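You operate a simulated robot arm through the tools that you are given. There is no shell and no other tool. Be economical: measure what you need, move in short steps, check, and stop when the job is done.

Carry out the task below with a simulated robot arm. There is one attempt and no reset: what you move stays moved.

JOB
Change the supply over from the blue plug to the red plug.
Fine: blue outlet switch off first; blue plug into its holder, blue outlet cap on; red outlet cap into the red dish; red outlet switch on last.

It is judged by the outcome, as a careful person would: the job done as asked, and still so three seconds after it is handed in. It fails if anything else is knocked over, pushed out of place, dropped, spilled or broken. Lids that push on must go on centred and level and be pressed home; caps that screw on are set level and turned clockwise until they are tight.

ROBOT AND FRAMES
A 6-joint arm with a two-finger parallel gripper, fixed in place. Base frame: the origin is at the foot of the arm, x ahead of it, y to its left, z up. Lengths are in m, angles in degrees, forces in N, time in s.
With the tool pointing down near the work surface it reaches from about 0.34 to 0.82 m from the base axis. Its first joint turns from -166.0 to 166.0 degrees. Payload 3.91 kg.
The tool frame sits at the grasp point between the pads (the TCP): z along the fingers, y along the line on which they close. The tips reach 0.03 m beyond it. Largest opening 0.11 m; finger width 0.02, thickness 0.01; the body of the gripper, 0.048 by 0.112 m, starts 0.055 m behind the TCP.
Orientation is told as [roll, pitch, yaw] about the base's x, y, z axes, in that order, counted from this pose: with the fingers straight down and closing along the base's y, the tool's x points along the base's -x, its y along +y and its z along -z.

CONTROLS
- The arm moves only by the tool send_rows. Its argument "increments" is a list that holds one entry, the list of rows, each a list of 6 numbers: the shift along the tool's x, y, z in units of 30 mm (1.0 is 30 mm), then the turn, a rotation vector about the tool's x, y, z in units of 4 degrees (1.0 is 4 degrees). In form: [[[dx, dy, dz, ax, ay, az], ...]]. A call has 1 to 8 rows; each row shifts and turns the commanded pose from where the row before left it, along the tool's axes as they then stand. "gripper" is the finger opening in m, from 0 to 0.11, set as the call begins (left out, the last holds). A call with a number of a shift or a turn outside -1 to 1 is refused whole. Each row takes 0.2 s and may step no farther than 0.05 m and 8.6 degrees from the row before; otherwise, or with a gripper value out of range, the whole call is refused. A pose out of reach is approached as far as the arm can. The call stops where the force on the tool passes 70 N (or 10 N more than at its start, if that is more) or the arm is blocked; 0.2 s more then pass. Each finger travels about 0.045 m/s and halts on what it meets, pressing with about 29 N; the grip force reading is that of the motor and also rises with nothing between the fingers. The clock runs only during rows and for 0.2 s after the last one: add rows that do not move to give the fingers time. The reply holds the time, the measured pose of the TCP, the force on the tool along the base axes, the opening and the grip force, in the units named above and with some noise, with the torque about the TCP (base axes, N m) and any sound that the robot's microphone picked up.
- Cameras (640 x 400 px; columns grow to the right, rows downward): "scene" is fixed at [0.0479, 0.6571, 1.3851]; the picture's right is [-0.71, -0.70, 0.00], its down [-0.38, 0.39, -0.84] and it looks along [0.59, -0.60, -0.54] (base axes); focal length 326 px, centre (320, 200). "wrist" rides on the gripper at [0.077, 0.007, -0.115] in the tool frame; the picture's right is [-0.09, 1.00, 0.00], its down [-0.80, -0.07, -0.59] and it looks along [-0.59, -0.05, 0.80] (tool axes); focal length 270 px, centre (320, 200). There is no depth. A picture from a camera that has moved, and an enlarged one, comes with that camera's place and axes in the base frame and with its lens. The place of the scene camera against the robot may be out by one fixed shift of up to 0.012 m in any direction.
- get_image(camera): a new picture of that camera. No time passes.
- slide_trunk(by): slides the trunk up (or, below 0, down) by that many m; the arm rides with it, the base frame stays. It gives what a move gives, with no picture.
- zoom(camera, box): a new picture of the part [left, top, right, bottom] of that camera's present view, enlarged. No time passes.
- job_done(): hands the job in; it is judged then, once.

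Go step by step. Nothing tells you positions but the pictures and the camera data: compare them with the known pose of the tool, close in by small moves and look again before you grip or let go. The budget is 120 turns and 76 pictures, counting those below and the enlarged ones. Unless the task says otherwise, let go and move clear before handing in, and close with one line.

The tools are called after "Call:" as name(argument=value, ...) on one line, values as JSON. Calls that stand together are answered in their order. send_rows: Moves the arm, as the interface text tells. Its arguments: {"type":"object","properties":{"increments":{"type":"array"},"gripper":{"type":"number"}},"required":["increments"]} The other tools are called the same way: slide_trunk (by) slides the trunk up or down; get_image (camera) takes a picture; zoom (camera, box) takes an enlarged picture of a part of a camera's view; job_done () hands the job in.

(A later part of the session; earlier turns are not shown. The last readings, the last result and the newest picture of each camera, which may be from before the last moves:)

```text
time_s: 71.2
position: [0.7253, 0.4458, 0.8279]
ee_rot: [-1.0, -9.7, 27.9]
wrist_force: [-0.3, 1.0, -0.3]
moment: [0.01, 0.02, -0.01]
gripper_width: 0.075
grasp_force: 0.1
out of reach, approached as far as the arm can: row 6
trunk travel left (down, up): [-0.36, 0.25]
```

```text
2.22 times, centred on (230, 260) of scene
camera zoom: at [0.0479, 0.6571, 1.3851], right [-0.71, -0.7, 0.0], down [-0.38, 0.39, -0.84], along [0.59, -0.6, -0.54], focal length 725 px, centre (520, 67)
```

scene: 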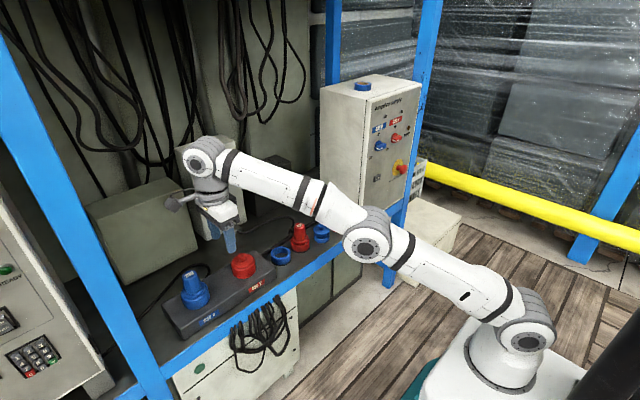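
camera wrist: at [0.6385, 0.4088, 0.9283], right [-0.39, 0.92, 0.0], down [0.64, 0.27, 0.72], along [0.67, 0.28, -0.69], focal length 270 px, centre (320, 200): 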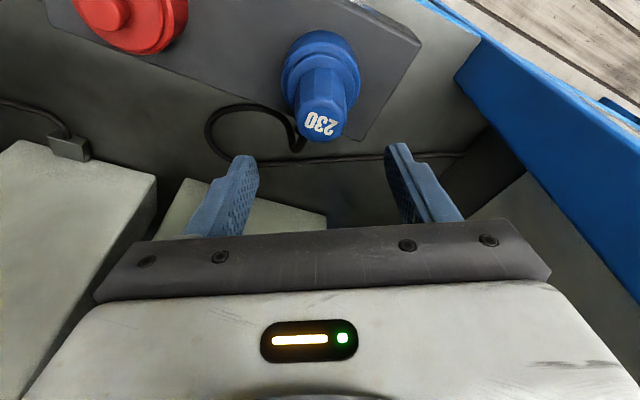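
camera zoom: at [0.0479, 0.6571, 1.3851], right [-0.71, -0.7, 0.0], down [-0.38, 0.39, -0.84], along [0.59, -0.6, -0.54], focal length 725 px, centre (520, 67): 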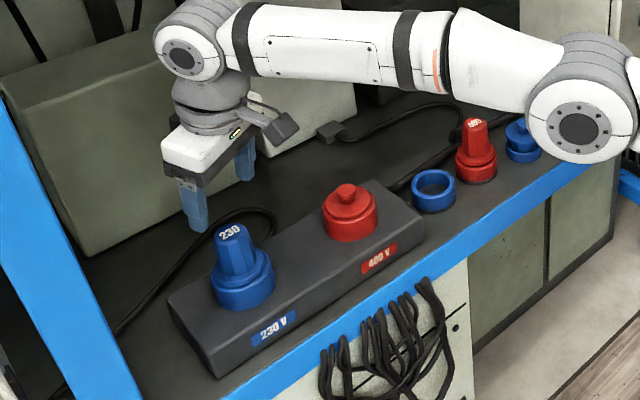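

Plug axis confirmed at (0.737, 0.451), top z≈0.747. I'll descend to grip the handle at TCP z≈0.732.

Call:
send_rows(increments=[[[0.035, 0, 0.8, 0, 0, 0], [0.035, 0, 0.8, 0, 0, 0], [0.035, 0, 0.8, 0, 0, 0], [0.035, -0.03, 0.4, 0, 0, 0], [0, 0, 0, 0, 0, 0]]])

Call:
get_image(camera="wrist")

Call:
zoom(camera="scene", box=[150, 210, 270, 330])

```text
time_s: 72.3
position: [0.7328, 0.445, 0.746]
ee_rot: [-1.0, -9.9, 28.0]
wrist_force: [0.3, -0.9, -0.7]
moment: [-0.01, 0.04, -0.05]
gripper_width: 0.0753
grasp_force: 0.1
out of reach, approached as far as the arm can: row 3
trunk travel left (down, up): [-0.36, 0.25]
```

```text
45 pictures are left
camera wrist: at [0.6451, 0.4087, 0.8456], right [-0.39, 0.92, 0.0], down [0.64, 0.27, 0.72], along [0.67, 0.28, -0.69], focal length 270 px, centre (320, 200)
```

wrist: 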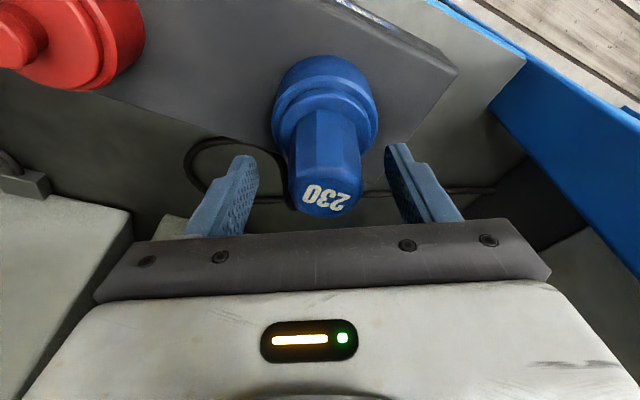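

```text
3.33 times, centred on (210, 270) of scene
camera zoom: at [0.0479, 0.6571, 1.3851], right [-0.71, -0.7, 0.0], down [-0.38, 0.39, -0.84], along [0.59, -0.6, -0.54], focal length 1088 px, centre (687, -33)
```

zoom: 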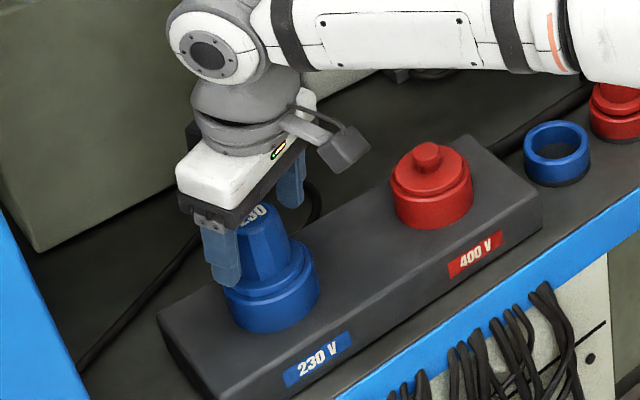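

Call:
send_rows(increments=[[[0, 0, 0, 0, -0.75, 0], [-0.11, 0.1, 0.36, 0, 0, 0], [0, 0, 0, 0, 0, 0]]])

Call:
zoom(camera="wrist", box=[160, 40, 480, 240])

```text
time_s: 73.2
position: [0.7353, 0.4493, 0.7367]
ee_rot: [-1.0, -12.7, 27.9]
wrist_force: [0.3, 0.3, 0.4]
moment: [-0.02, -0.01, -0.04]
gripper_width: 0.0748
grasp_force: 0.2
trunk travel left (down, up): [-0.36, 0.25]
```

```text
2.00 times, centred on (320, 140) of wrist
camera zoom: at [0.6433, 0.4106, 0.8306], right [-0.39, 0.92, 0.0], down [0.6, 0.25, 0.76], along [0.7, 0.3, -0.65], focal length 541 px, centre (320, 320)
```

zoom: 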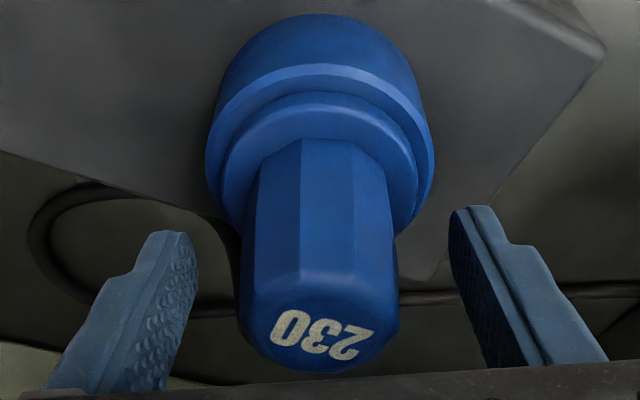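

Handle is between the pads. I'll close.

Call:
send_rows(increments=[[[0, 0, 0, 0, 0, 0], [0, 0, 0, 0, 0, 0], [0, 0, 0, 0, 0, 0], [0, 0, 0, 0, 0, 0], [0, 0, 0, 0, 0, 0]]], gripper=0.0)

```text
time_s: 74.3
position: [0.7351, 0.4496, 0.7359]
ee_rot: [-1.0, -12.8, 28.0]
wrist_force: [-0.2, 1.3, 0.1]
moment: [0.06, -0.01, 0.0]
gripper_width: 0.041
grasp_force: 28.8
trunk travel left (down, up): [-0.36, 0.25]
```

Call:
send_rows(increments=[[[-0.066, 0, -0.29, 0, 0, 0], [-0.066, 0, -0.29, 0, 0, 0], [0, 0, 0, 0, 0, 0]]])

Call:
zoom(camera="wrist", box=[160, 40, 480, 240])

```text
time_s: 75.2
position: [0.7355, 0.4491, 0.7527]
ee_rot: [-0.9, -12.8, 28.0]
wrist_force: [-0.7, 1.1, -1.6]
moment: [0.0, 0.0, 0.01]
gripper_width: 0.0412
grasp_force: 28.9
trunk travel left (down, up): [-0.36, 0.25]
```

```text
2.00 times, centred on (320, 140) of wrist
camera zoom: at [0.6431, 0.4114, 0.8487], right [-0.39, 0.92, 0.0], down [0.6, 0.25, 0.76], along [0.7, 0.3, -0.65], focal length 541 px, centre (320, 320)
```

zoom: 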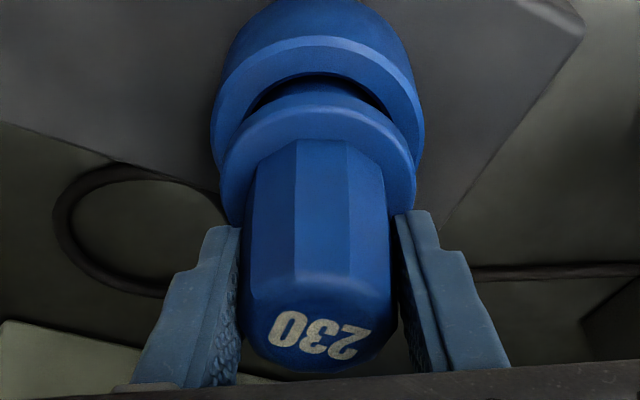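

The plug is lifting out of the blue outlet. I'll raise it straight up with the trunk.

Call:
slide_trunk(by=0.1)

Call:
zoom(camera="scene", box=[150, 190, 350, 330])

Call:
get_image(camera="wrist")

```text
time_s: 76.5
position: [0.735, 0.4511, 0.8532]
ee_rot: [-1.1, -12.7, 27.9]
wrist_force: [0.0, 0.0, -1.5]
moment: [-0.02, -0.01, 0.01]
gripper_width: 0.0409
grasp_force: 28.6
trunk travel left (down, up): [-0.46, 0.15]
```

```text
2.86 times, centred on (250, 260) of scene
camera zoom: at [0.0479, 0.6571, 1.3851], right [-0.71, -0.7, 0.0], down [-0.38, 0.39, -0.84], along [0.59, -0.6, -0.54], focal length 932 px, centre (520, 29)
```

zoom: 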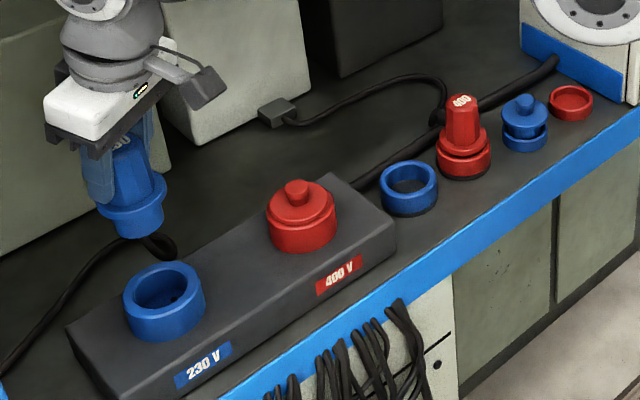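

```text
40 pictures are left
camera wrist: at [0.6433, 0.4115, 0.9485], right [-0.39, 0.92, 0.0], down [0.6, 0.25, 0.76], along [0.7, 0.3, -0.65], focal length 270 px, centre (320, 200)
```

wrist: 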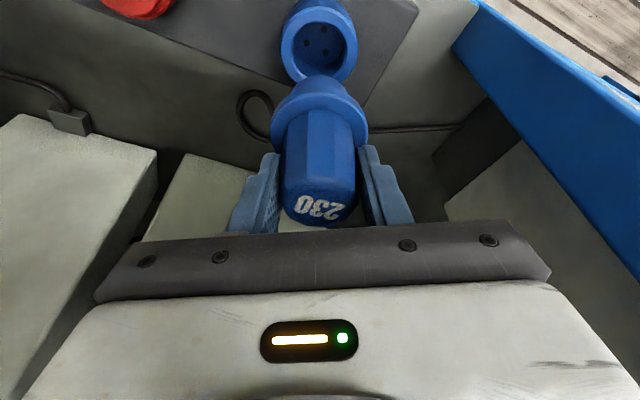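

Blue plug is out. I'll carry it at height, same attitude, towards a spot above the blue holder (~(0.734, 0.150)).

Call:
send_rows(increments=[[[0.515, -0.978, -0.117, 0, 0, 0], [0.515, -0.978, -0.117, 0, 0, 0], [0.515, -0.978, -0.117, 0, 0, 0], [0.515, -0.978, -0.117, 0, 0, 0], [0.515, -0.978, -0.117, 0, 0, 0], [0.515, -0.978, -0.117, 0, 0, 0], [0.515, -0.978, -0.117, 0, 0, 0], [0.515, -0.978, -0.117, 0, 0, 0]]])

Call:
send_rows(increments=[[[0.515, -0.978, -0.117, 0, 0, 0], [0, 0, 0, 0, 0, 0]]])

Call:
get_image(camera="wrist")

```text
time_s: 78.3
position: [0.7305, 0.1827, 0.8576]
ee_rot: [-1.1, -13.0, 28.0]
wrist_force: [0.1, 0.7, -1.3]
moment: [0.01, 0.03, -0.03]
gripper_width: 0.041
grasp_force: 29.1
trunk travel left (down, up): [-0.46, 0.15]
```

```text
time_s: 78.9
position: [0.7315, 0.1492, 0.8585]
ee_rot: [-0.9, -12.8, 27.9]
wrist_force: [-0.3, 0.6, -2.0]
moment: [0.03, 0.0, 0.0]
gripper_width: 0.041
grasp_force: 28.9
trunk travel left (down, up): [-0.46, 0.15]
```

```text
39 pictures are left
camera wrist: at [0.6402, 0.1103, 0.9524], right [-0.39, 0.92, 0.0], down [0.6, 0.25, 0.76], along [0.7, 0.3, -0.65], focal length 270 px, centre (320, 200)
```

wrist: 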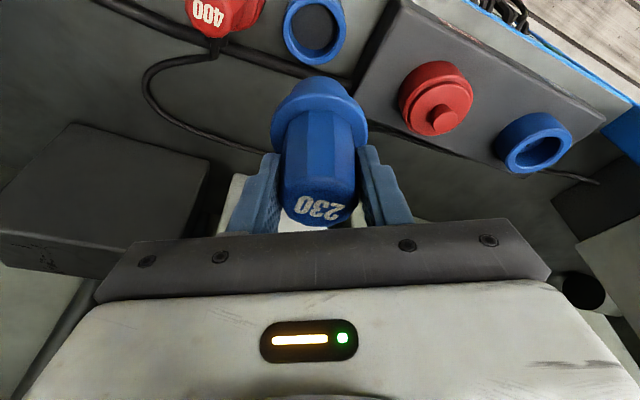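

Holder ring seen at roughly (0.737, 0.147), top z≈0.605. I'll lower straight down 0.10 m with the trunk, then check alignment close up.

Call:
slide_trunk(by=-0.1)

Call:
get_image(camera="wrist")

Call:
zoom(camera="scene", box=[220, 190, 360, 290])

```text
time_s: 80.2
position: [0.7326, 0.1506, 0.7586]
ee_rot: [-1.0, -12.9, 28.0]
wrist_force: [-0.2, 0.6, -2.0]
moment: [0.02, 0.02, 0.01]
gripper_width: 0.0411
grasp_force: 29.2
trunk travel left (down, up): [-0.36, 0.25]
```

```text
38 pictures are left
camera wrist: at [0.6402, 0.1108, 0.8527], right [-0.39, 0.92, 0.0], down [0.6, 0.25, 0.76], along [0.7, 0.3, -0.65], focal length 270 px, centre (320, 200)
```

wrist: 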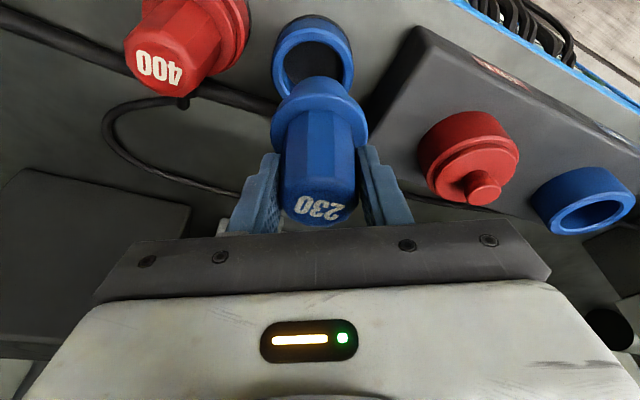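

```text
4.00 times, centred on (290, 240) of scene
camera zoom: at [0.0479, 0.6571, 1.3851], right [-0.71, -0.7, 0.0], down [-0.38, 0.39, -0.84], along [0.59, -0.6, -0.54], focal length 1305 px, centre (440, 40)
```

zoom: 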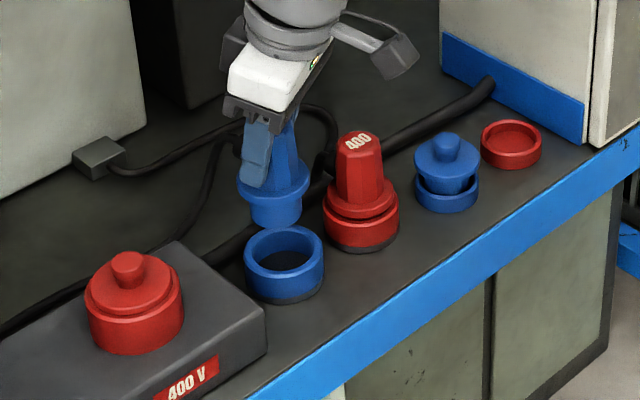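

Call:
zoom(camera="wrist", box=[220, 0, 420, 125])

```text
3.20 times, centred on (320, 62) of wrist
camera zoom: at [0.6402, 0.1108, 0.8527], right [-0.39, 0.92, 0.0], down [0.6, 0.25, 0.76], along [0.7, 0.3, -0.65], focal length 865 px, centre (320, 640)
```

zoom: 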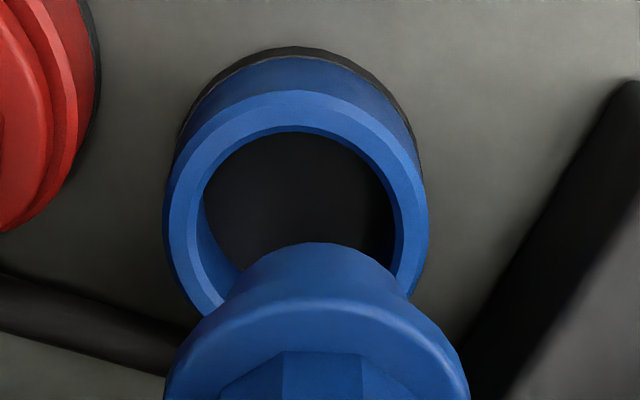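

Ring centre refined to (0.734, 0.1455), top z≈0.623; the plug needs about 4.5 mm towards -y. I'll correct, lower to just above the ring and look.

Call:
send_rows(increments=[[[0.05, -0.15, 0, 0, 0, 0], [0.11, 0, 0.49, 0, 0, 0], [0.11, 0, 0.49, 0, 0, 0], [0.09, 0, 0.39, 0, 0, 0], [0, 0, 0, 0, 0, 0]]])

Call:
zoom(camera="wrist", box=[220, 0, 420, 125])

Call:
zoom(camera="scene", box=[240, 200, 340, 280])

```text
time_s: 81.4
position: [0.733, 0.143, 0.7159]
ee_rot: [-1.0, -12.8, 28.0]
wrist_force: [0.0, 0.3, -2.5]
moment: [0.0, 0.01, -0.05]
gripper_width: 0.041
grasp_force: 28.7
trunk travel left (down, up): [-0.36, 0.25]
```

```text
3.20 times, centred on (320, 62) of wrist
camera zoom: at [0.6406, 0.1047, 0.8098], right [-0.39, 0.92, 0.0], down [0.6, 0.25, 0.76], along [0.7, 0.3, -0.65], focal length 865 px, centre (320, 640)
```

zoom: 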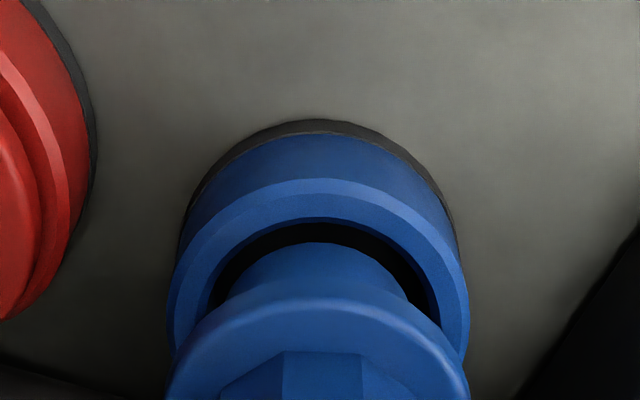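

```text
5.00 times, centred on (290, 240) of scene
camera zoom: at [0.0479, 0.6571, 1.3851], right [-0.71, -0.7, 0.0], down [-0.38, 0.39, -0.84], along [0.59, -0.6, -0.54], focal length 1632 px, centre (470, 0)
```

zoom: 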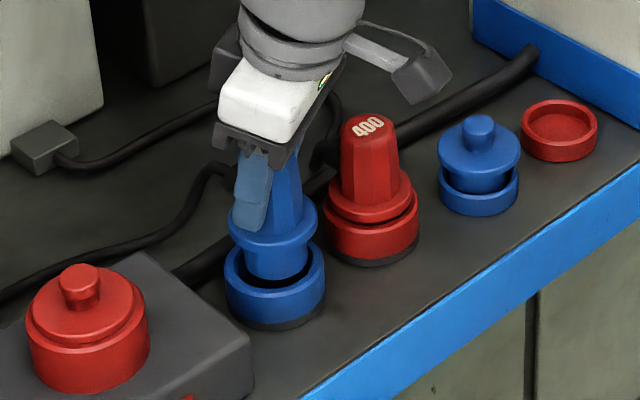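

Nearly centred; a 2 mm nudge and then I'll lower until it seats.

Call:
send_rows(increments=[[[-0.065, 0.04, 0.015, 0, 0, 0], [0.059, 0, 0.26, 0, 0, 0], [0.059, 0, 0.26, 0, 0, 0], [0.059, 0, 0.26, 0, 0, 0], [0, 0, 0, 0, 0, 0]]])

```text
time_s: 82.6
position: [0.7336, 0.1466, 0.6902]
ee_rot: [-1.0, -12.8, 28.0]
wrist_force: [-0.1, 0.5, -0.6]
moment: [0.02, 0.03, 0.04]
gripper_width: 0.0411
grasp_force: 28.8
trunk travel left (down, up): [-0.36, 0.25]
```

Call:
send_rows(increments=[[[0.022, 0, 0.1, 0, 0, 0], [0.022, 0, 0.1, 0, 0, 0], [0, 0, 0, 0, 0, 0]]])

Call:
zoom(camera="scene", box=[240, 200, 340, 280])

```text
time_s: 83.4
position: [0.7352, 0.1471, 0.6865]
ee_rot: [-1.0, -13.0, 28.0]
wrist_force: [-1.2, 1.2, 6.2]
moment: [0.11, 0.13, 0.0]
gripper_width: 0.0408
grasp_force: 29.0
trunk travel left (down, up): [-0.36, 0.25]
```

```text
5.00 times, centred on (290, 240) of scene
camera zoom: at [0.0479, 0.6571, 1.3851], right [-0.71, -0.7, 0.0], down [-0.38, 0.39, -0.84], along [0.59, -0.6, -0.54], focal length 1632 px, centre (470, 0)
```

zoom: 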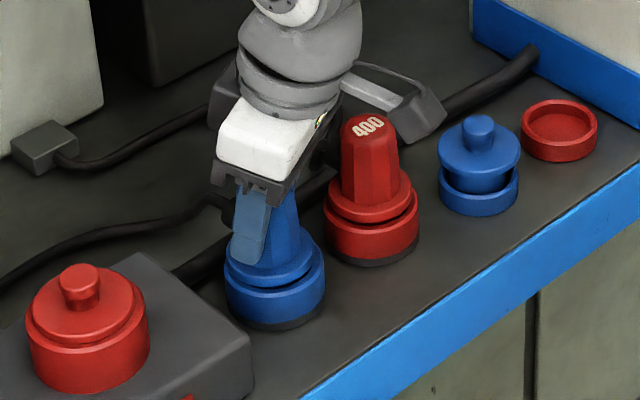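

Seated against the stop like its red neighbour. I'll release, open and raise.

Call:
send_rows(increments=[[[0, 0, 0, 0, 0, 0], [0, 0, 0, 0, 0, 0], [0, 0, 0, 0, 0, 0], [-0.1, 0, -0.45, 0, 0, 0], [-0.2, 0, -0.9, 0, 0, 0], [-0.2, 0, -0.9, 0, 0, 0], [-0.2, 0, -0.9, 0, 0, 0], [-0.2, 0, -0.9, 0, 0, 0]]], gripper=0.065)

Call:
get_image(camera="wrist")

```text
time_s: 85.2
position: [0.733, 0.1491, 0.812]
ee_rot: [-0.9, -12.8, 28.0]
wrist_force: [0.1, -0.9, -0.1]
moment: [0.01, 0.02, 0.0]
gripper_width: 0.065
grasp_force: 0.2
trunk travel left (down, up): [-0.36, 0.25]
```

```text
32 pictures are left
camera wrist: at [0.6407, 0.1095, 0.9064], right [-0.39, 0.92, 0.0], down [0.6, 0.25, 0.76], along [0.7, 0.3, -0.65], focal length 270 px, centre (320, 200)
```

wrist: 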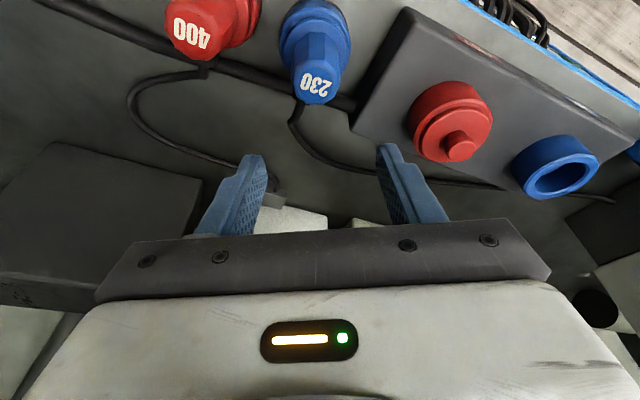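

Blue plug stands in its holder. Next is the blue cap, about (0.714, -0.034). I'll turn the yaw to 15° and move above it.

Call:
send_rows(increments=[[[0, 0, 0, 0.12, 0, 0.79], [0, 0, 0, 0.12, 0, 0.79], [0, 0, 0, 0.12, 0, 0.79], [0, 0, 0, 0.12, 0, 0.79], [0.366, -0.957, -0.02, 0, 0, 0], [0.366, -0.957, -0.02, 0, 0, 0], [0.366, -0.957, -0.02, 0, 0, 0], [0.366, -0.957, -0.02, 0, 0, 0]]])

Call:
send_rows(increments=[[[0.366, -0.957, -0.02, 0, 0, 0], [0.366, -0.957, -0.02, 0, 0, 0], [0, 0, 0, 0, 0, 0]]], gripper=0.05)

Call:
zoom(camera="wrist", box=[160, 0, 480, 200])

```text
time_s: 87.0
position: [0.7207, 0.0246, 0.8047]
ee_rot: [0.1, -13.0, 15.0]
wrist_force: [0.6, 1.2, -0.4]
moment: [0.03, -0.02, 0.02]
gripper_width: 0.0651
grasp_force: 0.1
trunk travel left (down, up): [-0.36, 0.25]
```

```text
time_s: 87.8
position: [0.7163, -0.0371, 0.7989]
ee_rot: [0.0, -12.9, 15.1]
wrist_force: [0.5, -0.1, 0.1]
moment: [0.01, 0.03, 0.0]
gripper_width: 0.0504
grasp_force: 0.0
trunk travel left (down, up): [-0.36, 0.25]
```

```text
2.00 times, centred on (320, 100) of wrist
camera zoom: at [0.6176, -0.0574, 0.8936], right [-0.18, 0.98, 0.02], down [0.64, 0.1, 0.76], along [0.74, 0.15, -0.65], focal length 541 px, centre (320, 400)
```

zoom: 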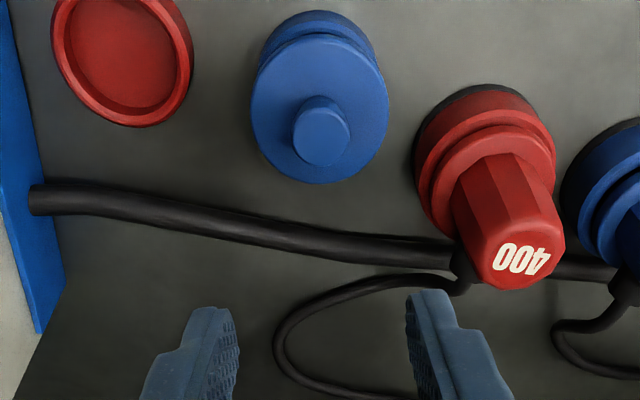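

Stud top of the blue cap at (0.7135, -0.034, 0.665), about 23 mm across. I'll lower around it.

Call:
send_rows(increments=[[[0.22, 0.03, 0.75, 0, 0, 0], [0.22, 0.03, 0.75, 0, 0, 0], [0.22, 0.03, 0.75, 0, 0, 0], [0.22, 0.03, 0.75, 0, 0, 0], [0.2, 0, 0.68, 0, 0, 0], [0, 0, 0, 0, 0, 0]]])

Call:
zoom(camera="wrist", box=[160, 40, 480, 240])

```text
time_s: 89.2
position: [0.7072, -0.0346, 0.6834]
ee_rot: [0.0, -13.0, 15.2]
wrist_force: [0.9, -0.1, -0.3]
moment: [0.02, -0.02, 0.0]
gripper_width: 0.0503
grasp_force: 0.1
trunk travel left (down, up): [-0.36, 0.25]
```

```text
2.00 times, centred on (320, 140) of wrist
camera zoom: at [0.609, -0.0535, 0.7777], right [-0.18, 0.98, 0.02], down [0.64, 0.1, 0.76], along [0.75, 0.15, -0.65], focal length 541 px, centre (320, 320)
```

zoom: 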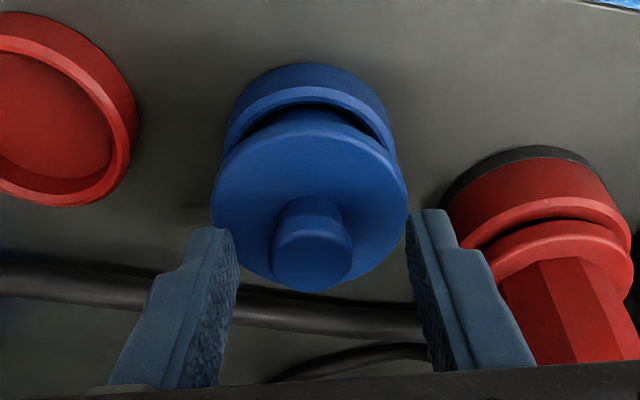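

Call:
send_rows(increments=[[[0.03, 0, 0.13, 0, 0, 0], [0, 0, 0, 0, 0, 0]]])

Call:
send_rows(increments=[[[0, 0, 0, 0, 0, 0], [0, 0, 0, 0, 0, 0], [0, 0, 0, 0, 0, 0], [0, 0, 0, 0, 0, 0]]], gripper=0.0)

Call:
send_rows(increments=[[[-0.08, 0, -0.33, 0, 0, 0], [-0.08, 0, -0.33, 0, 0, 0], [0, 0, 0, 0, 0, 0]]])

Call:
zoom(camera="wrist", box=[160, 40, 480, 240])

```text
time_s: 89.8
position: [0.7067, -0.0332, 0.6794]
ee_rot: [0.0, -13.0, 15.0]
wrist_force: [-0.3, 0.0, 0.2]
moment: [0.03, 0.06, 0.02]
gripper_width: 0.05
grasp_force: 0.0
trunk travel left (down, up): [-0.36, 0.25]
```

```text
time_s: 90.8
position: [0.7065, -0.0346, 0.6793]
ee_rot: [0.0, -13.1, 15.0]
wrist_force: [0.5, 0.3, -0.1]
moment: [0.0, 0.02, 0.0]
gripper_width: 0.0224
grasp_force: 29.2
trunk travel left (down, up): [-0.36, 0.25]
```

```text
time_s: 91.6
position: [0.7062, -0.0334, 0.7014]
ee_rot: [0.0, -13.0, 15.1]
wrist_force: [-0.9, -0.1, -0.6]
moment: [0.01, 0.02, -0.02]
gripper_width: 0.0227
grasp_force: 29.1
trunk travel left (down, up): [-0.36, 0.25]
```

```text
2.00 times, centred on (320, 140) of wrist
camera zoom: at [0.6092, -0.053, 0.7949], right [-0.18, 0.98, 0.02], down [0.64, 0.1, 0.76], along [0.75, 0.15, -0.65], focal length 541 px, centre (320, 320)
```

zoom: 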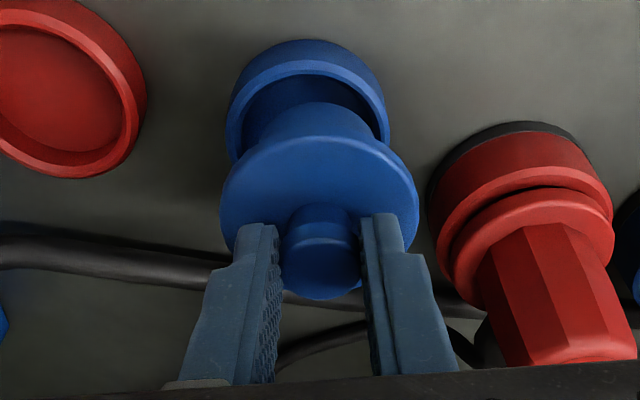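

The blue cap is held level. I'll lift with the trunk and carry it above the blue outlet (0.7365, 0.4505).

Call:
slide_trunk(by=0.13)

Call:
send_rows(increments=[[[-0.3, 0.96, 0.069, 0, 0, 0], [-0.3, 0.96, 0.069, 0, 0, 0], [-0.3, 0.96, 0.069, 0, 0, 0], [-0.3, 0.96, 0.069, 0, 0, 0], [-0.3, 0.96, 0.069, 0, 0, 0], [-0.3, 0.96, 0.069, 0, 0, 0], [-0.3, 0.96, 0.069, 0, 0, 0], [-0.3, 0.96, 0.069, 0, 0, 0]]])

Call:
send_rows(increments=[[[-0.3, 0.96, 0.069, 0, 0, 0], [-0.3, 0.96, 0.069, 0, 0, 0], [-0.3, 0.96, 0.069, 0, 0, 0], [-0.3, 0.96, 0.069, 0, 0, 0], [-0.3, 0.96, 0.069, 0, 0, 0], [-0.3, 0.96, 0.069, 0, 0, 0], [-0.3, 0.96, 0.069, 0, 0, 0], [-0.3, 0.96, 0.069, 0, 0, 0]]])

Call:
send_rows(increments=[[[0, 0, 0, 0, 0, 0]]])

```text
time_s: 93.2
position: [0.7079, -0.0338, 0.83]
ee_rot: [0.0, -12.9, 14.9]
wrist_force: [-0.6, -0.3, 0.3]
moment: [0.0, -0.02, 0.0]
gripper_width: 0.0226
grasp_force: 29.0
trunk travel left (down, up): [-0.49, 0.12]
```

```text
time_s: 95.0
position: [0.7197, 0.2053, 0.8291]
ee_rot: [0.1, -12.8, 14.9]
wrist_force: [0.0, 0.9, 0.1]
moment: [0.03, -0.02, 0.0]
gripper_width: 0.0223
grasp_force: 28.9
trunk travel left (down, up): [-0.49, 0.12]
```

```text
time_s: 96.8
position: [0.7308, 0.4506, 0.8296]
ee_rot: [0.0, -12.9, 15.0]
wrist_force: [-0.2, -0.2, -0.4]
moment: [-0.01, 0.01, 0.01]
gripper_width: 0.0227
grasp_force: 29.4
trunk travel left (down, up): [-0.49, 0.12]
```

```text
time_s: 97.2
position: [0.7302, 0.4491, 0.8297]
ee_rot: [0.0, -13.0, 14.9]
wrist_force: [-0.2, 0.4, -0.2]
moment: [-0.04, -0.01, 0.0]
gripper_width: 0.0225
grasp_force: 29.1
trunk travel left (down, up): [-0.49, 0.12]
```

Call:
slide_trunk(by=-0.075)

Call:
zoom(camera="wrist", box=[200, 0, 440, 150])

Call:
zoom(camera="scene", box=[150, 230, 270, 330])

```text
time_s: 98.3
position: [0.7302, 0.451, 0.7599]
ee_rot: [0.1, -13.3, 15.0]
wrist_force: [-2.8, -1.4, 12.5]
moment: [0.0, -0.2, -0.01]
gripper_width: 0.0232
grasp_force: 28.7
trunk travel left (down, up): [-0.415, 0.195]
```

```text
2.67 times, centred on (320, 75) of wrist
camera zoom: at [0.6317, 0.4301, 0.8534], right [-0.18, 0.98, 0.02], down [0.64, 0.1, 0.76], along [0.75, 0.15, -0.65], focal length 721 px, centre (320, 533)
```

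zoom: 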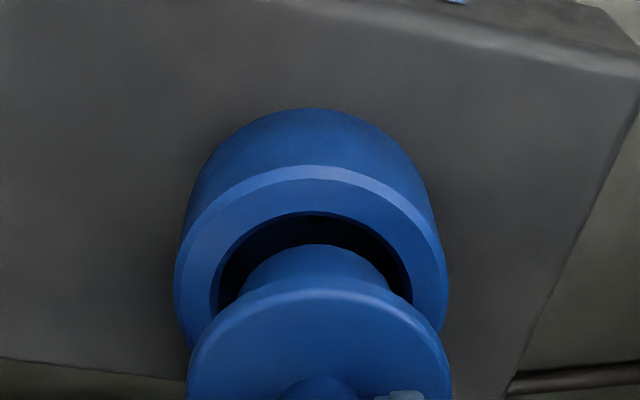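

```text
4.00 times, centred on (210, 280) of scene
camera zoom: at [0.0479, 0.6571, 1.3851], right [-0.71, -0.7, 0.0], down [-0.38, 0.39, -0.84], along [0.59, -0.6, -0.54], focal length 1305 px, centre (760, -120)
```

zoom: 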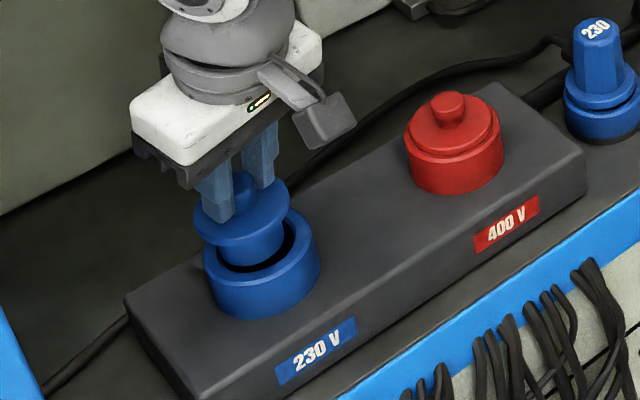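

The cap is just touching the far rim (12 N), about 4 mm too far out. I'll lift a little, shift 4 mm back towards the robot and lower again gently.

Call:
send_rows(increments=[[[-0.06, 0, -0.26, 0, 0, 0], [0.13, -0.02, -0.03, 0, 0, 0], [0, 0, 0, 0, 0, 0]]])

Call:
zoom(camera="wrist", box=[200, 0, 440, 150])

```text
time_s: 99.1
position: [0.726, 0.4484, 0.7623]
ee_rot: [0.0, -12.9, 15.1]
wrist_force: [0.3, -0.7, -0.1]
moment: [0.0, 0.01, 0.01]
gripper_width: 0.0231
grasp_force: 29.1
trunk travel left (down, up): [-0.415, 0.195]
```

```text
2.67 times, centred on (320, 75) of wrist
camera zoom: at [0.6281, 0.4286, 0.8581], right [-0.18, 0.98, 0.02], down [0.64, 0.1, 0.76], along [0.74, 0.15, -0.65], focal length 721 px, centre (320, 533)
```

zoom: 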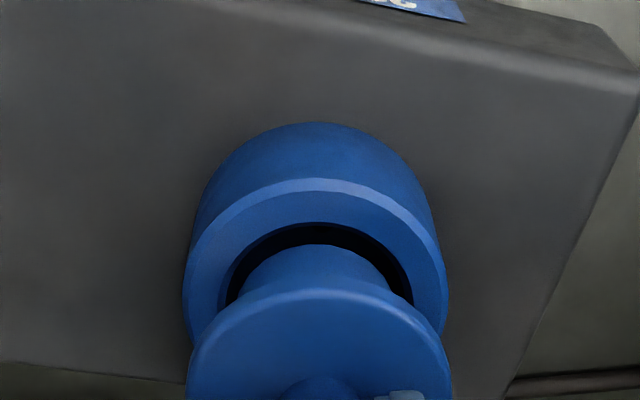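

Call:
send_rows(increments=[[[0.03, 0, 0.13, 0, 0, 0], [0.03, 0, 0.13, 0, 0, 0], [0.03, 0, 0.13, 0, 0, 0], [0, 0, 0, 0, 0, 0]]])

```text
time_s: 100.1
position: [0.7268, 0.4479, 0.751]
ee_rot: [0.1, -13.0, 15.0]
wrist_force: [-0.5, 0.7, -0.2]
moment: [0.05, -0.03, 0.01]
gripper_width: 0.0232
grasp_force: 29.4
trunk travel left (down, up): [-0.415, 0.195]
```

It's entering freely. Continuing down until it seats.

Call:
send_rows(increments=[[[0.03, 0, 0.13, 0, 0, 0], [0.03, 0, 0.13, 0, 0, 0], [0, 0, 0, 0, 0, 0]]])

Call:
send_rows(increments=[[[0.03, 0, 0.13, 0, 0, 0], [0, 0, 0, 0, 0, 0]]])

Call:
send_rows(increments=[[[0.03, 0, 0.13, 0, 0, 0], [0, 0, 0, 0, 0, 0]]])

```text
time_s: 100.9
position: [0.7273, 0.4483, 0.7442]
ee_rot: [0.0, -13.0, 14.9]
wrist_force: [0.7, 0.5, 0.0]
moment: [-0.02, 0.0, 0.0]
gripper_width: 0.023
grasp_force: 29.1
trunk travel left (down, up): [-0.415, 0.195]
```

```text
time_s: 101.5
position: [0.7276, 0.4483, 0.739]
ee_rot: [0.0, -12.9, 15.0]
wrist_force: [0.3, -0.1, 0.4]
moment: [0.0, -0.02, 0.01]
gripper_width: 0.0231
grasp_force: 28.8
trunk travel left (down, up): [-0.415, 0.195]
```

```text
time_s: 102.1
position: [0.727, 0.4474, 0.7353]
ee_rot: [0.1, -12.9, 15.0]
wrist_force: [-0.1, 0.6, -0.4]
moment: [-0.01, 0.03, 0.0]
gripper_width: 0.0232
grasp_force: 29.8
trunk travel left (down, up): [-0.415, 0.195]
```

Call:
send_rows(increments=[[[0.02, 0, 0.1, 0, 0, 0], [0, 0, 0, 0, 0, 0]]])

Call:
send_rows(increments=[[[0.02, 0, 0.1, 0, 0, 0], [0, 0, 0, 0, 0, 0]]])

Call:
zoom(camera="wrist", box=[160, 20, 480, 220])

```text
time_s: 102.7
position: [0.7282, 0.4487, 0.7325]
ee_rot: [0.0, -13.0, 14.9]
wrist_force: [1.0, 0.4, -1.3]
moment: [0.01, -0.01, 0.0]
gripper_width: 0.023
grasp_force: 28.5
trunk travel left (down, up): [-0.415, 0.195]
```

```text
time_s: 103.3
position: [0.7281, 0.4485, 0.7307]
ee_rot: [0.0, -13.0, 15.0]
wrist_force: [0.2, -0.1, 0.8]
moment: [-0.01, -0.01, -0.03]
gripper_width: 0.023
grasp_force: 29.2
trunk travel left (down, up): [-0.415, 0.195]
```

```text
2.00 times, centred on (320, 120) of wrist
camera zoom: at [0.629, 0.4286, 0.8244], right [-0.18, 0.98, 0.02], down [0.64, 0.1, 0.76], along [0.75, 0.15, -0.65], focal length 541 px, centre (320, 360)
```

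zoom: 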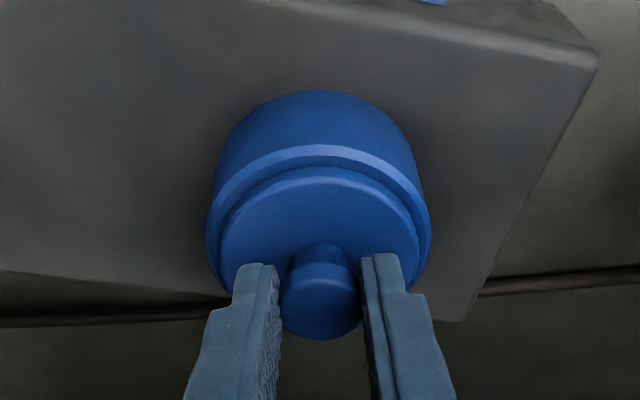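

Call:
send_rows(increments=[[[0.015, 0, 0.067, 0, 0, 0], [0, 0, 0, 0, 0, 0]]])

Call:
send_rows(increments=[[[0.015, 0, 0.067, 0, 0, 0], [0, 0, 0, 0, 0, 0]]])

Call:
send_rows(increments=[[[0.015, 0, 0.067, 0, 0, 0], [0, 0, 0, 0, 0, 0]]])

```text
time_s: 103.9
position: [0.7279, 0.4493, 0.7287]
ee_rot: [0.0, -13.1, 15.0]
wrist_force: [-0.3, -3.0, 8.0]
moment: [-0.02, 0.06, 0.0]
gripper_width: 0.023
grasp_force: 29.5
trunk travel left (down, up): [-0.415, 0.195]
```

```text
time_s: 104.5
position: [0.7266, 0.4474, 0.7294]
ee_rot: [0.1, -13.4, 15.0]
wrist_force: [2.7, -2.6, 19.9]
moment: [0.0, -0.18, -0.03]
gripper_width: 0.0231
grasp_force: 28.5
trunk travel left (down, up): [-0.415, 0.195]
```

```text
time_s: 105.1
position: [0.7268, 0.4475, 0.7265]
ee_rot: [0.0, -13.3, 15.1]
wrist_force: [4.6, -0.7, 20.3]
moment: [0.04, -0.34, -0.02]
gripper_width: 0.0232
grasp_force: 29.2
trunk travel left (down, up): [-0.415, 0.195]
```

The cap is down on the rim (20 N). I'll let go, rise, close the fingers and press on the stud top to make sure that it's home.

Call:
send_rows(increments=[[[0, 0, 0, 0, 0, 0], [0, 0, 0, 0, 0, 0], [-0.11, 0, -0.49, 0, 0, 0], [-0.11, 0, -0.49, 0, 0, 0], [0, 0, 0, 0, 0, 0]]], gripper=0.05)

Call:
send_rows(increments=[[[0, 0, 0, 0, 0, 0], [0, 0, 0, 0, 0, 0], [0, 0, 0, 0, 0, 0], [0, 0, 0, 0, 0, 0], [0, 0, 0, 0, 0, 0], [0, 0, 0, 0, 0, 0]]], gripper=0.0)

Call:
send_rows(increments=[[[0.03, 0, 0.13, 0, 0, 0], [0.03, 0, 0.13, 0, 0, 0], [0, 0, 0, 0, 0, 0]]])

Call:
zoom(camera="wrist", box=[160, 20, 480, 220])

```text
time_s: 106.3
position: [0.7262, 0.4487, 0.7531]
ee_rot: [0.0, -12.9, 14.9]
wrist_force: [-0.4, -0.3, -1.0]
moment: [0.01, -0.02, -0.03]
gripper_width: 0.05
grasp_force: 0.1
trunk travel left (down, up): [-0.415, 0.195]
```

```text
time_s: 107.7
position: [0.7265, 0.4492, 0.7546]
ee_rot: [0.1, -13.1, 15.0]
wrist_force: [0.4, 0.2, -0.2]
moment: [-0.01, 0.03, -0.01]
gripper_width: 0.0003
grasp_force: 28.8
trunk travel left (down, up): [-0.415, 0.195]
```

```text
time_s: 108.5
position: [0.7266, 0.4489, 0.7463]
ee_rot: [0.0, -13.0, 14.9]
wrist_force: [0.5, -0.4, -0.5]
moment: [-0.01, 0.02, 0.0]
gripper_width: 0.0001
grasp_force: 28.8
trunk travel left (down, up): [-0.415, 0.195]
```

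```text
2.00 times, centred on (320, 120) of wrist
camera zoom: at [0.6283, 0.4294, 0.8405], right [-0.18, 0.98, 0.02], down [0.64, 0.1, 0.76], along [0.75, 0.15, -0.65], focal length 541 px, centre (320, 360)
```

zoom: 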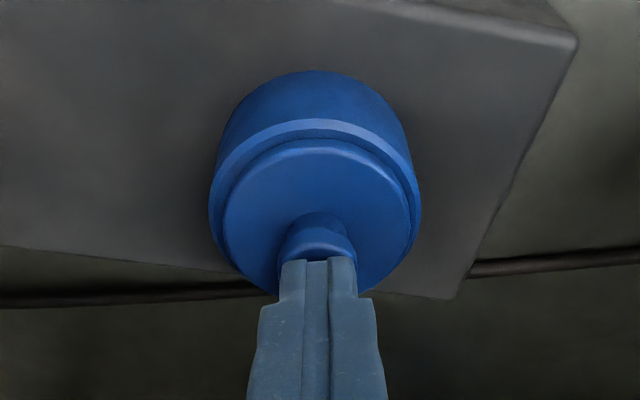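

Call:
send_rows(increments=[[[0.02, 0, 0.1, 0, 0, 0], [0.015, 0, 0.067, 0, 0, 0], [0, 0, 0, 0, 0, 0]]])

Call:
send_rows(increments=[[[0.015, 0, 0.067, 0, 0, 0], [0.015, 0, 0.067, 0, 0, 0], [0, 0, 0, 0, 0, 0]]])

```text
time_s: 109.3
position: [0.7259, 0.4482, 0.7444]
ee_rot: [0.1, -13.3, 15.1]
wrist_force: [-1.6, 0.4, 19.3]
moment: [0.01, 0.09, 0.0]
gripper_width: 0.0
grasp_force: 29.3
trunk travel left (down, up): [-0.415, 0.195]
```

```text
time_s: 110.1
position: [0.7272, 0.4486, 0.7445]
ee_rot: [0.2, -13.5, 15.0]
wrist_force: [-1.8, 2.7, 38.1]
moment: [0.08, 0.14, 0.02]
gripper_width: 0.0
grasp_force: 29.1
trunk travel left (down, up): [-0.415, 0.195]
```

Solid at 38 N with no movement: the blue cap is home. Next, I'll rise and move to the red cap at about (0.735, 0.285).

Call:
send_rows(increments=[[[-0.2, 0, -0.9, 0, 0, 0], [-0.2, 0, -0.9, 0, 0, 0], [0.272, -1, -0.06, 0, 0, 0], [0.272, -1, -0.06, 0, 0, 0], [0.272, -1, -0.06, 0, 0, 0], [0.272, -1, -0.06, 0, 0, 0], [0.272, -1, -0.06, 0, 0, 0], [0, -0.35, 0, 0, 0, 0]]])

Call:
send_rows(increments=[[[0, 0, 0, 0, 0, 0], [0, 0, 0, 0, 0, 0], [0, 0, 0, 0, 0, 0]]], gripper=0.05)

Call:
zoom(camera="wrist", box=[160, 0, 480, 200])

```text
time_s: 111.9
position: [0.7284, 0.2811, 0.7923]
ee_rot: [-0.1, -13.0, 15.0]
wrist_force: [-0.1, 0.9, 0.7]
moment: [-0.02, 0.0, 0.03]
gripper_width: 0.0
grasp_force: 29.5
trunk travel left (down, up): [-0.415, 0.195]
```

```text
time_s: 112.7
position: [0.7279, 0.282, 0.792]
ee_rot: [0.0, -13.0, 15.0]
wrist_force: [-0.4, -0.1, 0.7]
moment: [-0.02, -0.01, -0.01]
gripper_width: 0.0497
grasp_force: 0.0
trunk travel left (down, up): [-0.415, 0.195]
```

```text
2.00 times, centred on (320, 100) of wrist
camera zoom: at [0.63, 0.2627, 0.8865], right [-0.18, 0.98, 0.02], down [0.64, 0.1, 0.76], along [0.74, 0.15, -0.65], focal length 541 px, centre (320, 400)
```

zoom: 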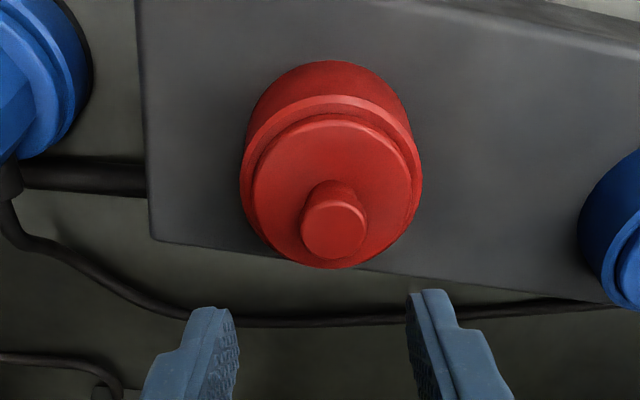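

Red stud at about (0.7324, 0.290). I'll lower around it and grip.

Call:
send_rows(increments=[[[0.16, 0.28, 0.68, 0, 0, 0], [0.16, 0, 0.68, 0, 0, 0], [0.15, 0, 0.65, 0, 0, 0], [0, 0, 0, 0, 0, 0]]])

Call:
zoom(camera="wrist", box=[160, 20, 480, 220])

```text
time_s: 113.7
position: [0.7241, 0.2915, 0.7297]
ee_rot: [0.0, -13.0, 15.1]
wrist_force: [0.5, -0.3, 0.0]
moment: [-0.02, -0.01, 0.0]
gripper_width: 0.05
grasp_force: 0.1
trunk travel left (down, up): [-0.415, 0.195]
```

```text
2.00 times, centred on (320, 120) of wrist
camera zoom: at [0.6263, 0.2723, 0.8246], right [-0.18, 0.98, 0.02], down [0.64, 0.1, 0.76], along [0.75, 0.15, -0.65], focal length 541 px, centre (320, 360)
```

zoom: 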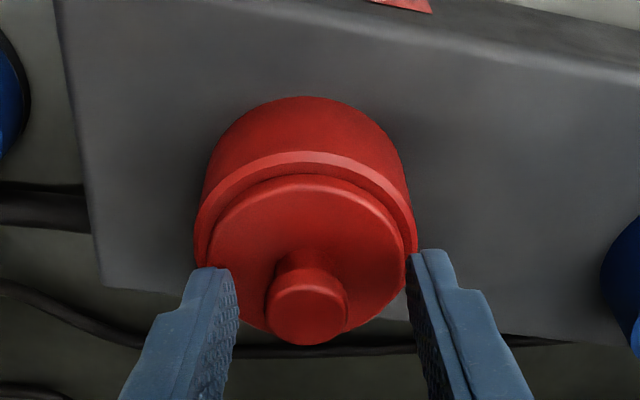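

Call:
send_rows(increments=[[[0, -0.13, 0, 0, 0, 0], [0, 0, 0, 0, 0, 0]]])

Call:
send_rows(increments=[[[0, 0, 0, 0, 0, 0], [0, 0, 0, 0, 0, 0], [0, 0, 0, 0, 0, 0], [0, 0, 0, 0, 0, 0]]], gripper=0.0)

Call:
send_rows(increments=[[[-0.03, 0, -0.13, 0, 0, 0], [-0.03, 0, -0.13, 0, 0, 0], [0, 0, 0, 0, 0, 0]]])

```text
time_s: 114.3
position: [0.727, 0.2884, 0.7305]
ee_rot: [0.0, -13.0, 15.1]
wrist_force: [0.3, -0.2, -0.6]
moment: [0.01, 0.04, 0.0]
gripper_width: 0.05
grasp_force: 0.1
trunk travel left (down, up): [-0.415, 0.195]
```

```text
time_s: 115.3
position: [0.7257, 0.2885, 0.7296]
ee_rot: [0.1, -13.0, 15.1]
wrist_force: [-0.3, 0.1, 0.0]
moment: [0.01, -0.02, -0.01]
gripper_width: 0.0225
grasp_force: 29.4
trunk travel left (down, up): [-0.415, 0.195]
```

```text
time_s: 116.1
position: [0.7263, 0.286, 0.7373]
ee_rot: [0.0, -13.0, 15.0]
wrist_force: [0.0, -0.1, 0.8]
moment: [-0.01, 0.02, -0.03]
gripper_width: 0.0226
grasp_force: 28.8
trunk travel left (down, up): [-0.415, 0.195]
```

The red cap lifted off freely. I'll raise it and turn the hand about the vertical to yaw -75°, so that the gripper stays clear of the panel at the red dish.

Call:
slide_trunk(by=0.1)

Call:
send_rows(increments=[[[0, 0, 0, 0.223, 0, 0.974], [0, 0, 0, 0.223, 0, 0.974], [0, 0, 0, 0.223, 0, 0.974], [0, 0, 0, 0.223, 0, 0.974], [0, 0, 0, 0.223, 0, 0.974], [0, 0, 0, 0.223, 0, 0.974], [0, 0, 0, 0.223, 0, 0.974], [0, 0, 0, 0.223, 0, 0.974]]])

Call:
send_rows(increments=[[[0, 0, 0, 0.223, 0, 0.974], [0, 0, 0, 0.223, 0, 0.974], [0, 0, 0, 0.223, 0, 0.974], [0, 0, 0, 0.223, 0, 0.974], [0, 0, 0, 0.223, 0, 0.974], [0, 0, 0, 0.223, 0, 0.974], [0, 0, 0, 0.223, 0, 0.974], [0, 0, 0, 0.223, 0, 0.974]]])

Call:
send_rows(increments=[[[0, 0, 0, 0.223, 0, 0.974], [0, 0, 0, 0.223, 0, 0.974], [0, 0, 0, 0.223, 0, 0.974], [0, 0, 0, 0.223, 0, 0.974], [0, 0, 0, 0.223, 0, 0.974], [0, 0, 0, 0.223, 0, 0.974], [0, 0, 0, 0.112, 0, 0.487]]])

Call:
send_rows(increments=[[[-0.962, -0.298, 0.22, 0, 0, 0], [-0.962, -0.298, 0.22, 0, 0, 0], [-0.962, -0.298, 0.22, 0, 0, 0], [-0.962, -0.298, 0.22, 0, 0, 0], [-0.962, -0.298, 0.22, 0, 0, 0], [-0.962, -0.298, 0.22, 0, 0, 0], [-0.962, -0.298, 0.22, 0, 0, 0]]])

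```text
time_s: 117.4
position: [0.7269, 0.2862, 0.8379]
ee_rot: [0.0, -12.9, 14.9]
wrist_force: [0.0, -0.3, 0.6]
moment: [0.01, 0.02, -0.02]
gripper_width: 0.0225
grasp_force: 29.5
trunk travel left (down, up): [-0.515, 0.095]
```

```text
time_s: 119.2
position: [0.7276, 0.2872, 0.8385]
ee_rot: [0.1, -13.1, -17.0]
wrist_force: [-0.1, 1.0, 0.1]
moment: [-0.04, 0.04, 0.04]
gripper_width: 0.0229
grasp_force: 29.1
trunk travel left (down, up): [-0.515, 0.095]
```

```text
time_s: 121.0
position: [0.7258, 0.2873, 0.8392]
ee_rot: [0.1, -12.9, -49.2]
wrist_force: [-0.4, -0.2, -0.2]
moment: [0.0, -0.01, 0.02]
gripper_width: 0.0231
grasp_force: 28.6
trunk travel left (down, up): [-0.515, 0.095]
```

```text
time_s: 122.6
position: [0.7273, 0.2883, 0.8385]
ee_rot: [0.1, -13.0, -75.1]
wrist_force: [-0.4, -0.5, -1.2]
moment: [-0.01, -0.02, -0.01]
gripper_width: 0.0228
grasp_force: 29.0
trunk travel left (down, up): [-0.515, 0.095]
```

```text
time_s: 124.2
position: [0.7204, 0.0719, 0.8374]
ee_rot: [0.1, -13.0, -75.0]
wrist_force: [-0.5, 0.4, -0.1]
moment: [-0.01, -0.01, -0.03]
gripper_width: 0.023
grasp_force: 27.8
trunk travel left (down, up): [-0.515, 0.095]
```

Call:
send_rows(increments=[[[-0.974, -0.307, 0.223, 0, 0, 0], [-0.974, -0.307, 0.223, 0, 0, 0], [-0.974, -0.307, 0.223, 0, 0, 0], [-0.974, -0.307, 0.223, 0, 0, 0], [-0.974, -0.307, 0.223, 0, 0, 0], [-0.974, -0.307, 0.223, 0, 0, 0], [0, 0, 0, 0, 0, 0]]])

Call:
slide_trunk(by=-0.1)

Call:
zoom(camera="wrist", box=[160, 0, 480, 200])

```text
time_s: 125.8
position: [0.7129, -0.1188, 0.8373]
ee_rot: [0.1, -12.9, -75.0]
wrist_force: [-0.1, 0.8, -0.6]
moment: [-0.01, -0.01, -0.03]
gripper_width: 0.0233
grasp_force: 29.2
trunk travel left (down, up): [-0.515, 0.095]
```

```text
time_s: 127.2
position: [0.7133, -0.1181, 0.7371]
ee_rot: [0.1, -12.8, -74.9]
wrist_force: [-0.5, -0.2, -1.6]
moment: [0.0, -0.01, 0.0]
gripper_width: 0.0227
grasp_force: 29.4
trunk travel left (down, up): [-0.415, 0.195]
```

```text
2.00 times, centred on (320, 100) of wrist
camera zoom: at [0.6942, -0.0191, 0.8321], right [0.98, 0.18, 0.02], down [0.1, -0.64, 0.76], along [0.15, -0.74, -0.65], focal length 541 px, centre (320, 400)
```

zoom: 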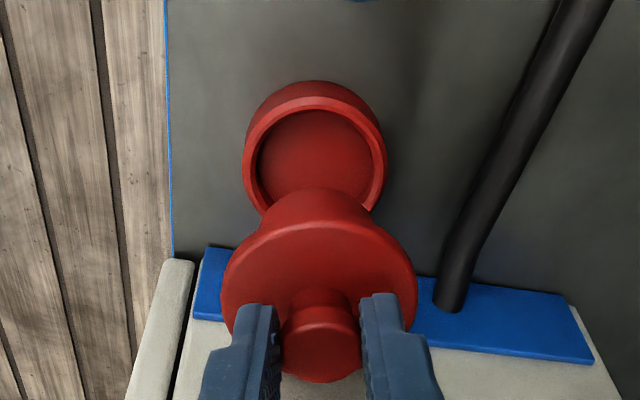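

Dish at about (0.7165, -0.124), and the cap is aligned within 1–2 mm. I'll lower it gently.

Call:
send_rows(increments=[[[0.1, 0, 0.45, 0, 0, 0], [0.1, 0, 0.45, 0, 0, 0], [0, 0, 0, 0, 0, 0]]])

Call:
zoom(camera="wrist", box=[160, 0, 480, 200])

```text
time_s: 128.0
position: [0.7127, -0.1177, 0.71]
ee_rot: [0.1, -12.9, -75.0]
wrist_force: [0.2, -0.1, 0.1]
moment: [0.01, 0.03, 0.03]
gripper_width: 0.0229
grasp_force: 29.4
trunk travel left (down, up): [-0.415, 0.195]
```

```text
2.00 times, centred on (320, 100) of wrist
camera zoom: at [0.694, -0.0186, 0.8051], right [0.98, 0.18, 0.02], down [0.1, -0.65, 0.76], along [0.15, -0.74, -0.65], focal length 541 px, centre (320, 400)
```

zoom: 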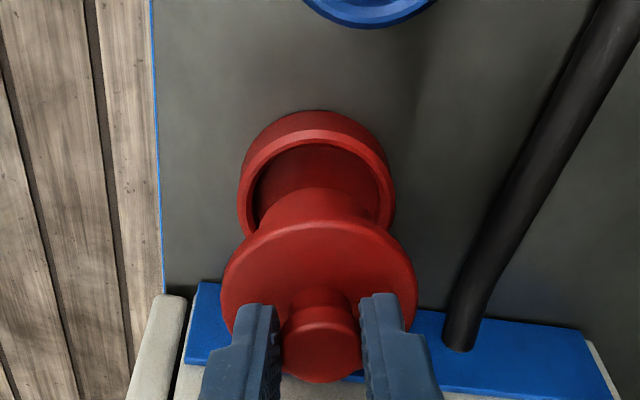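

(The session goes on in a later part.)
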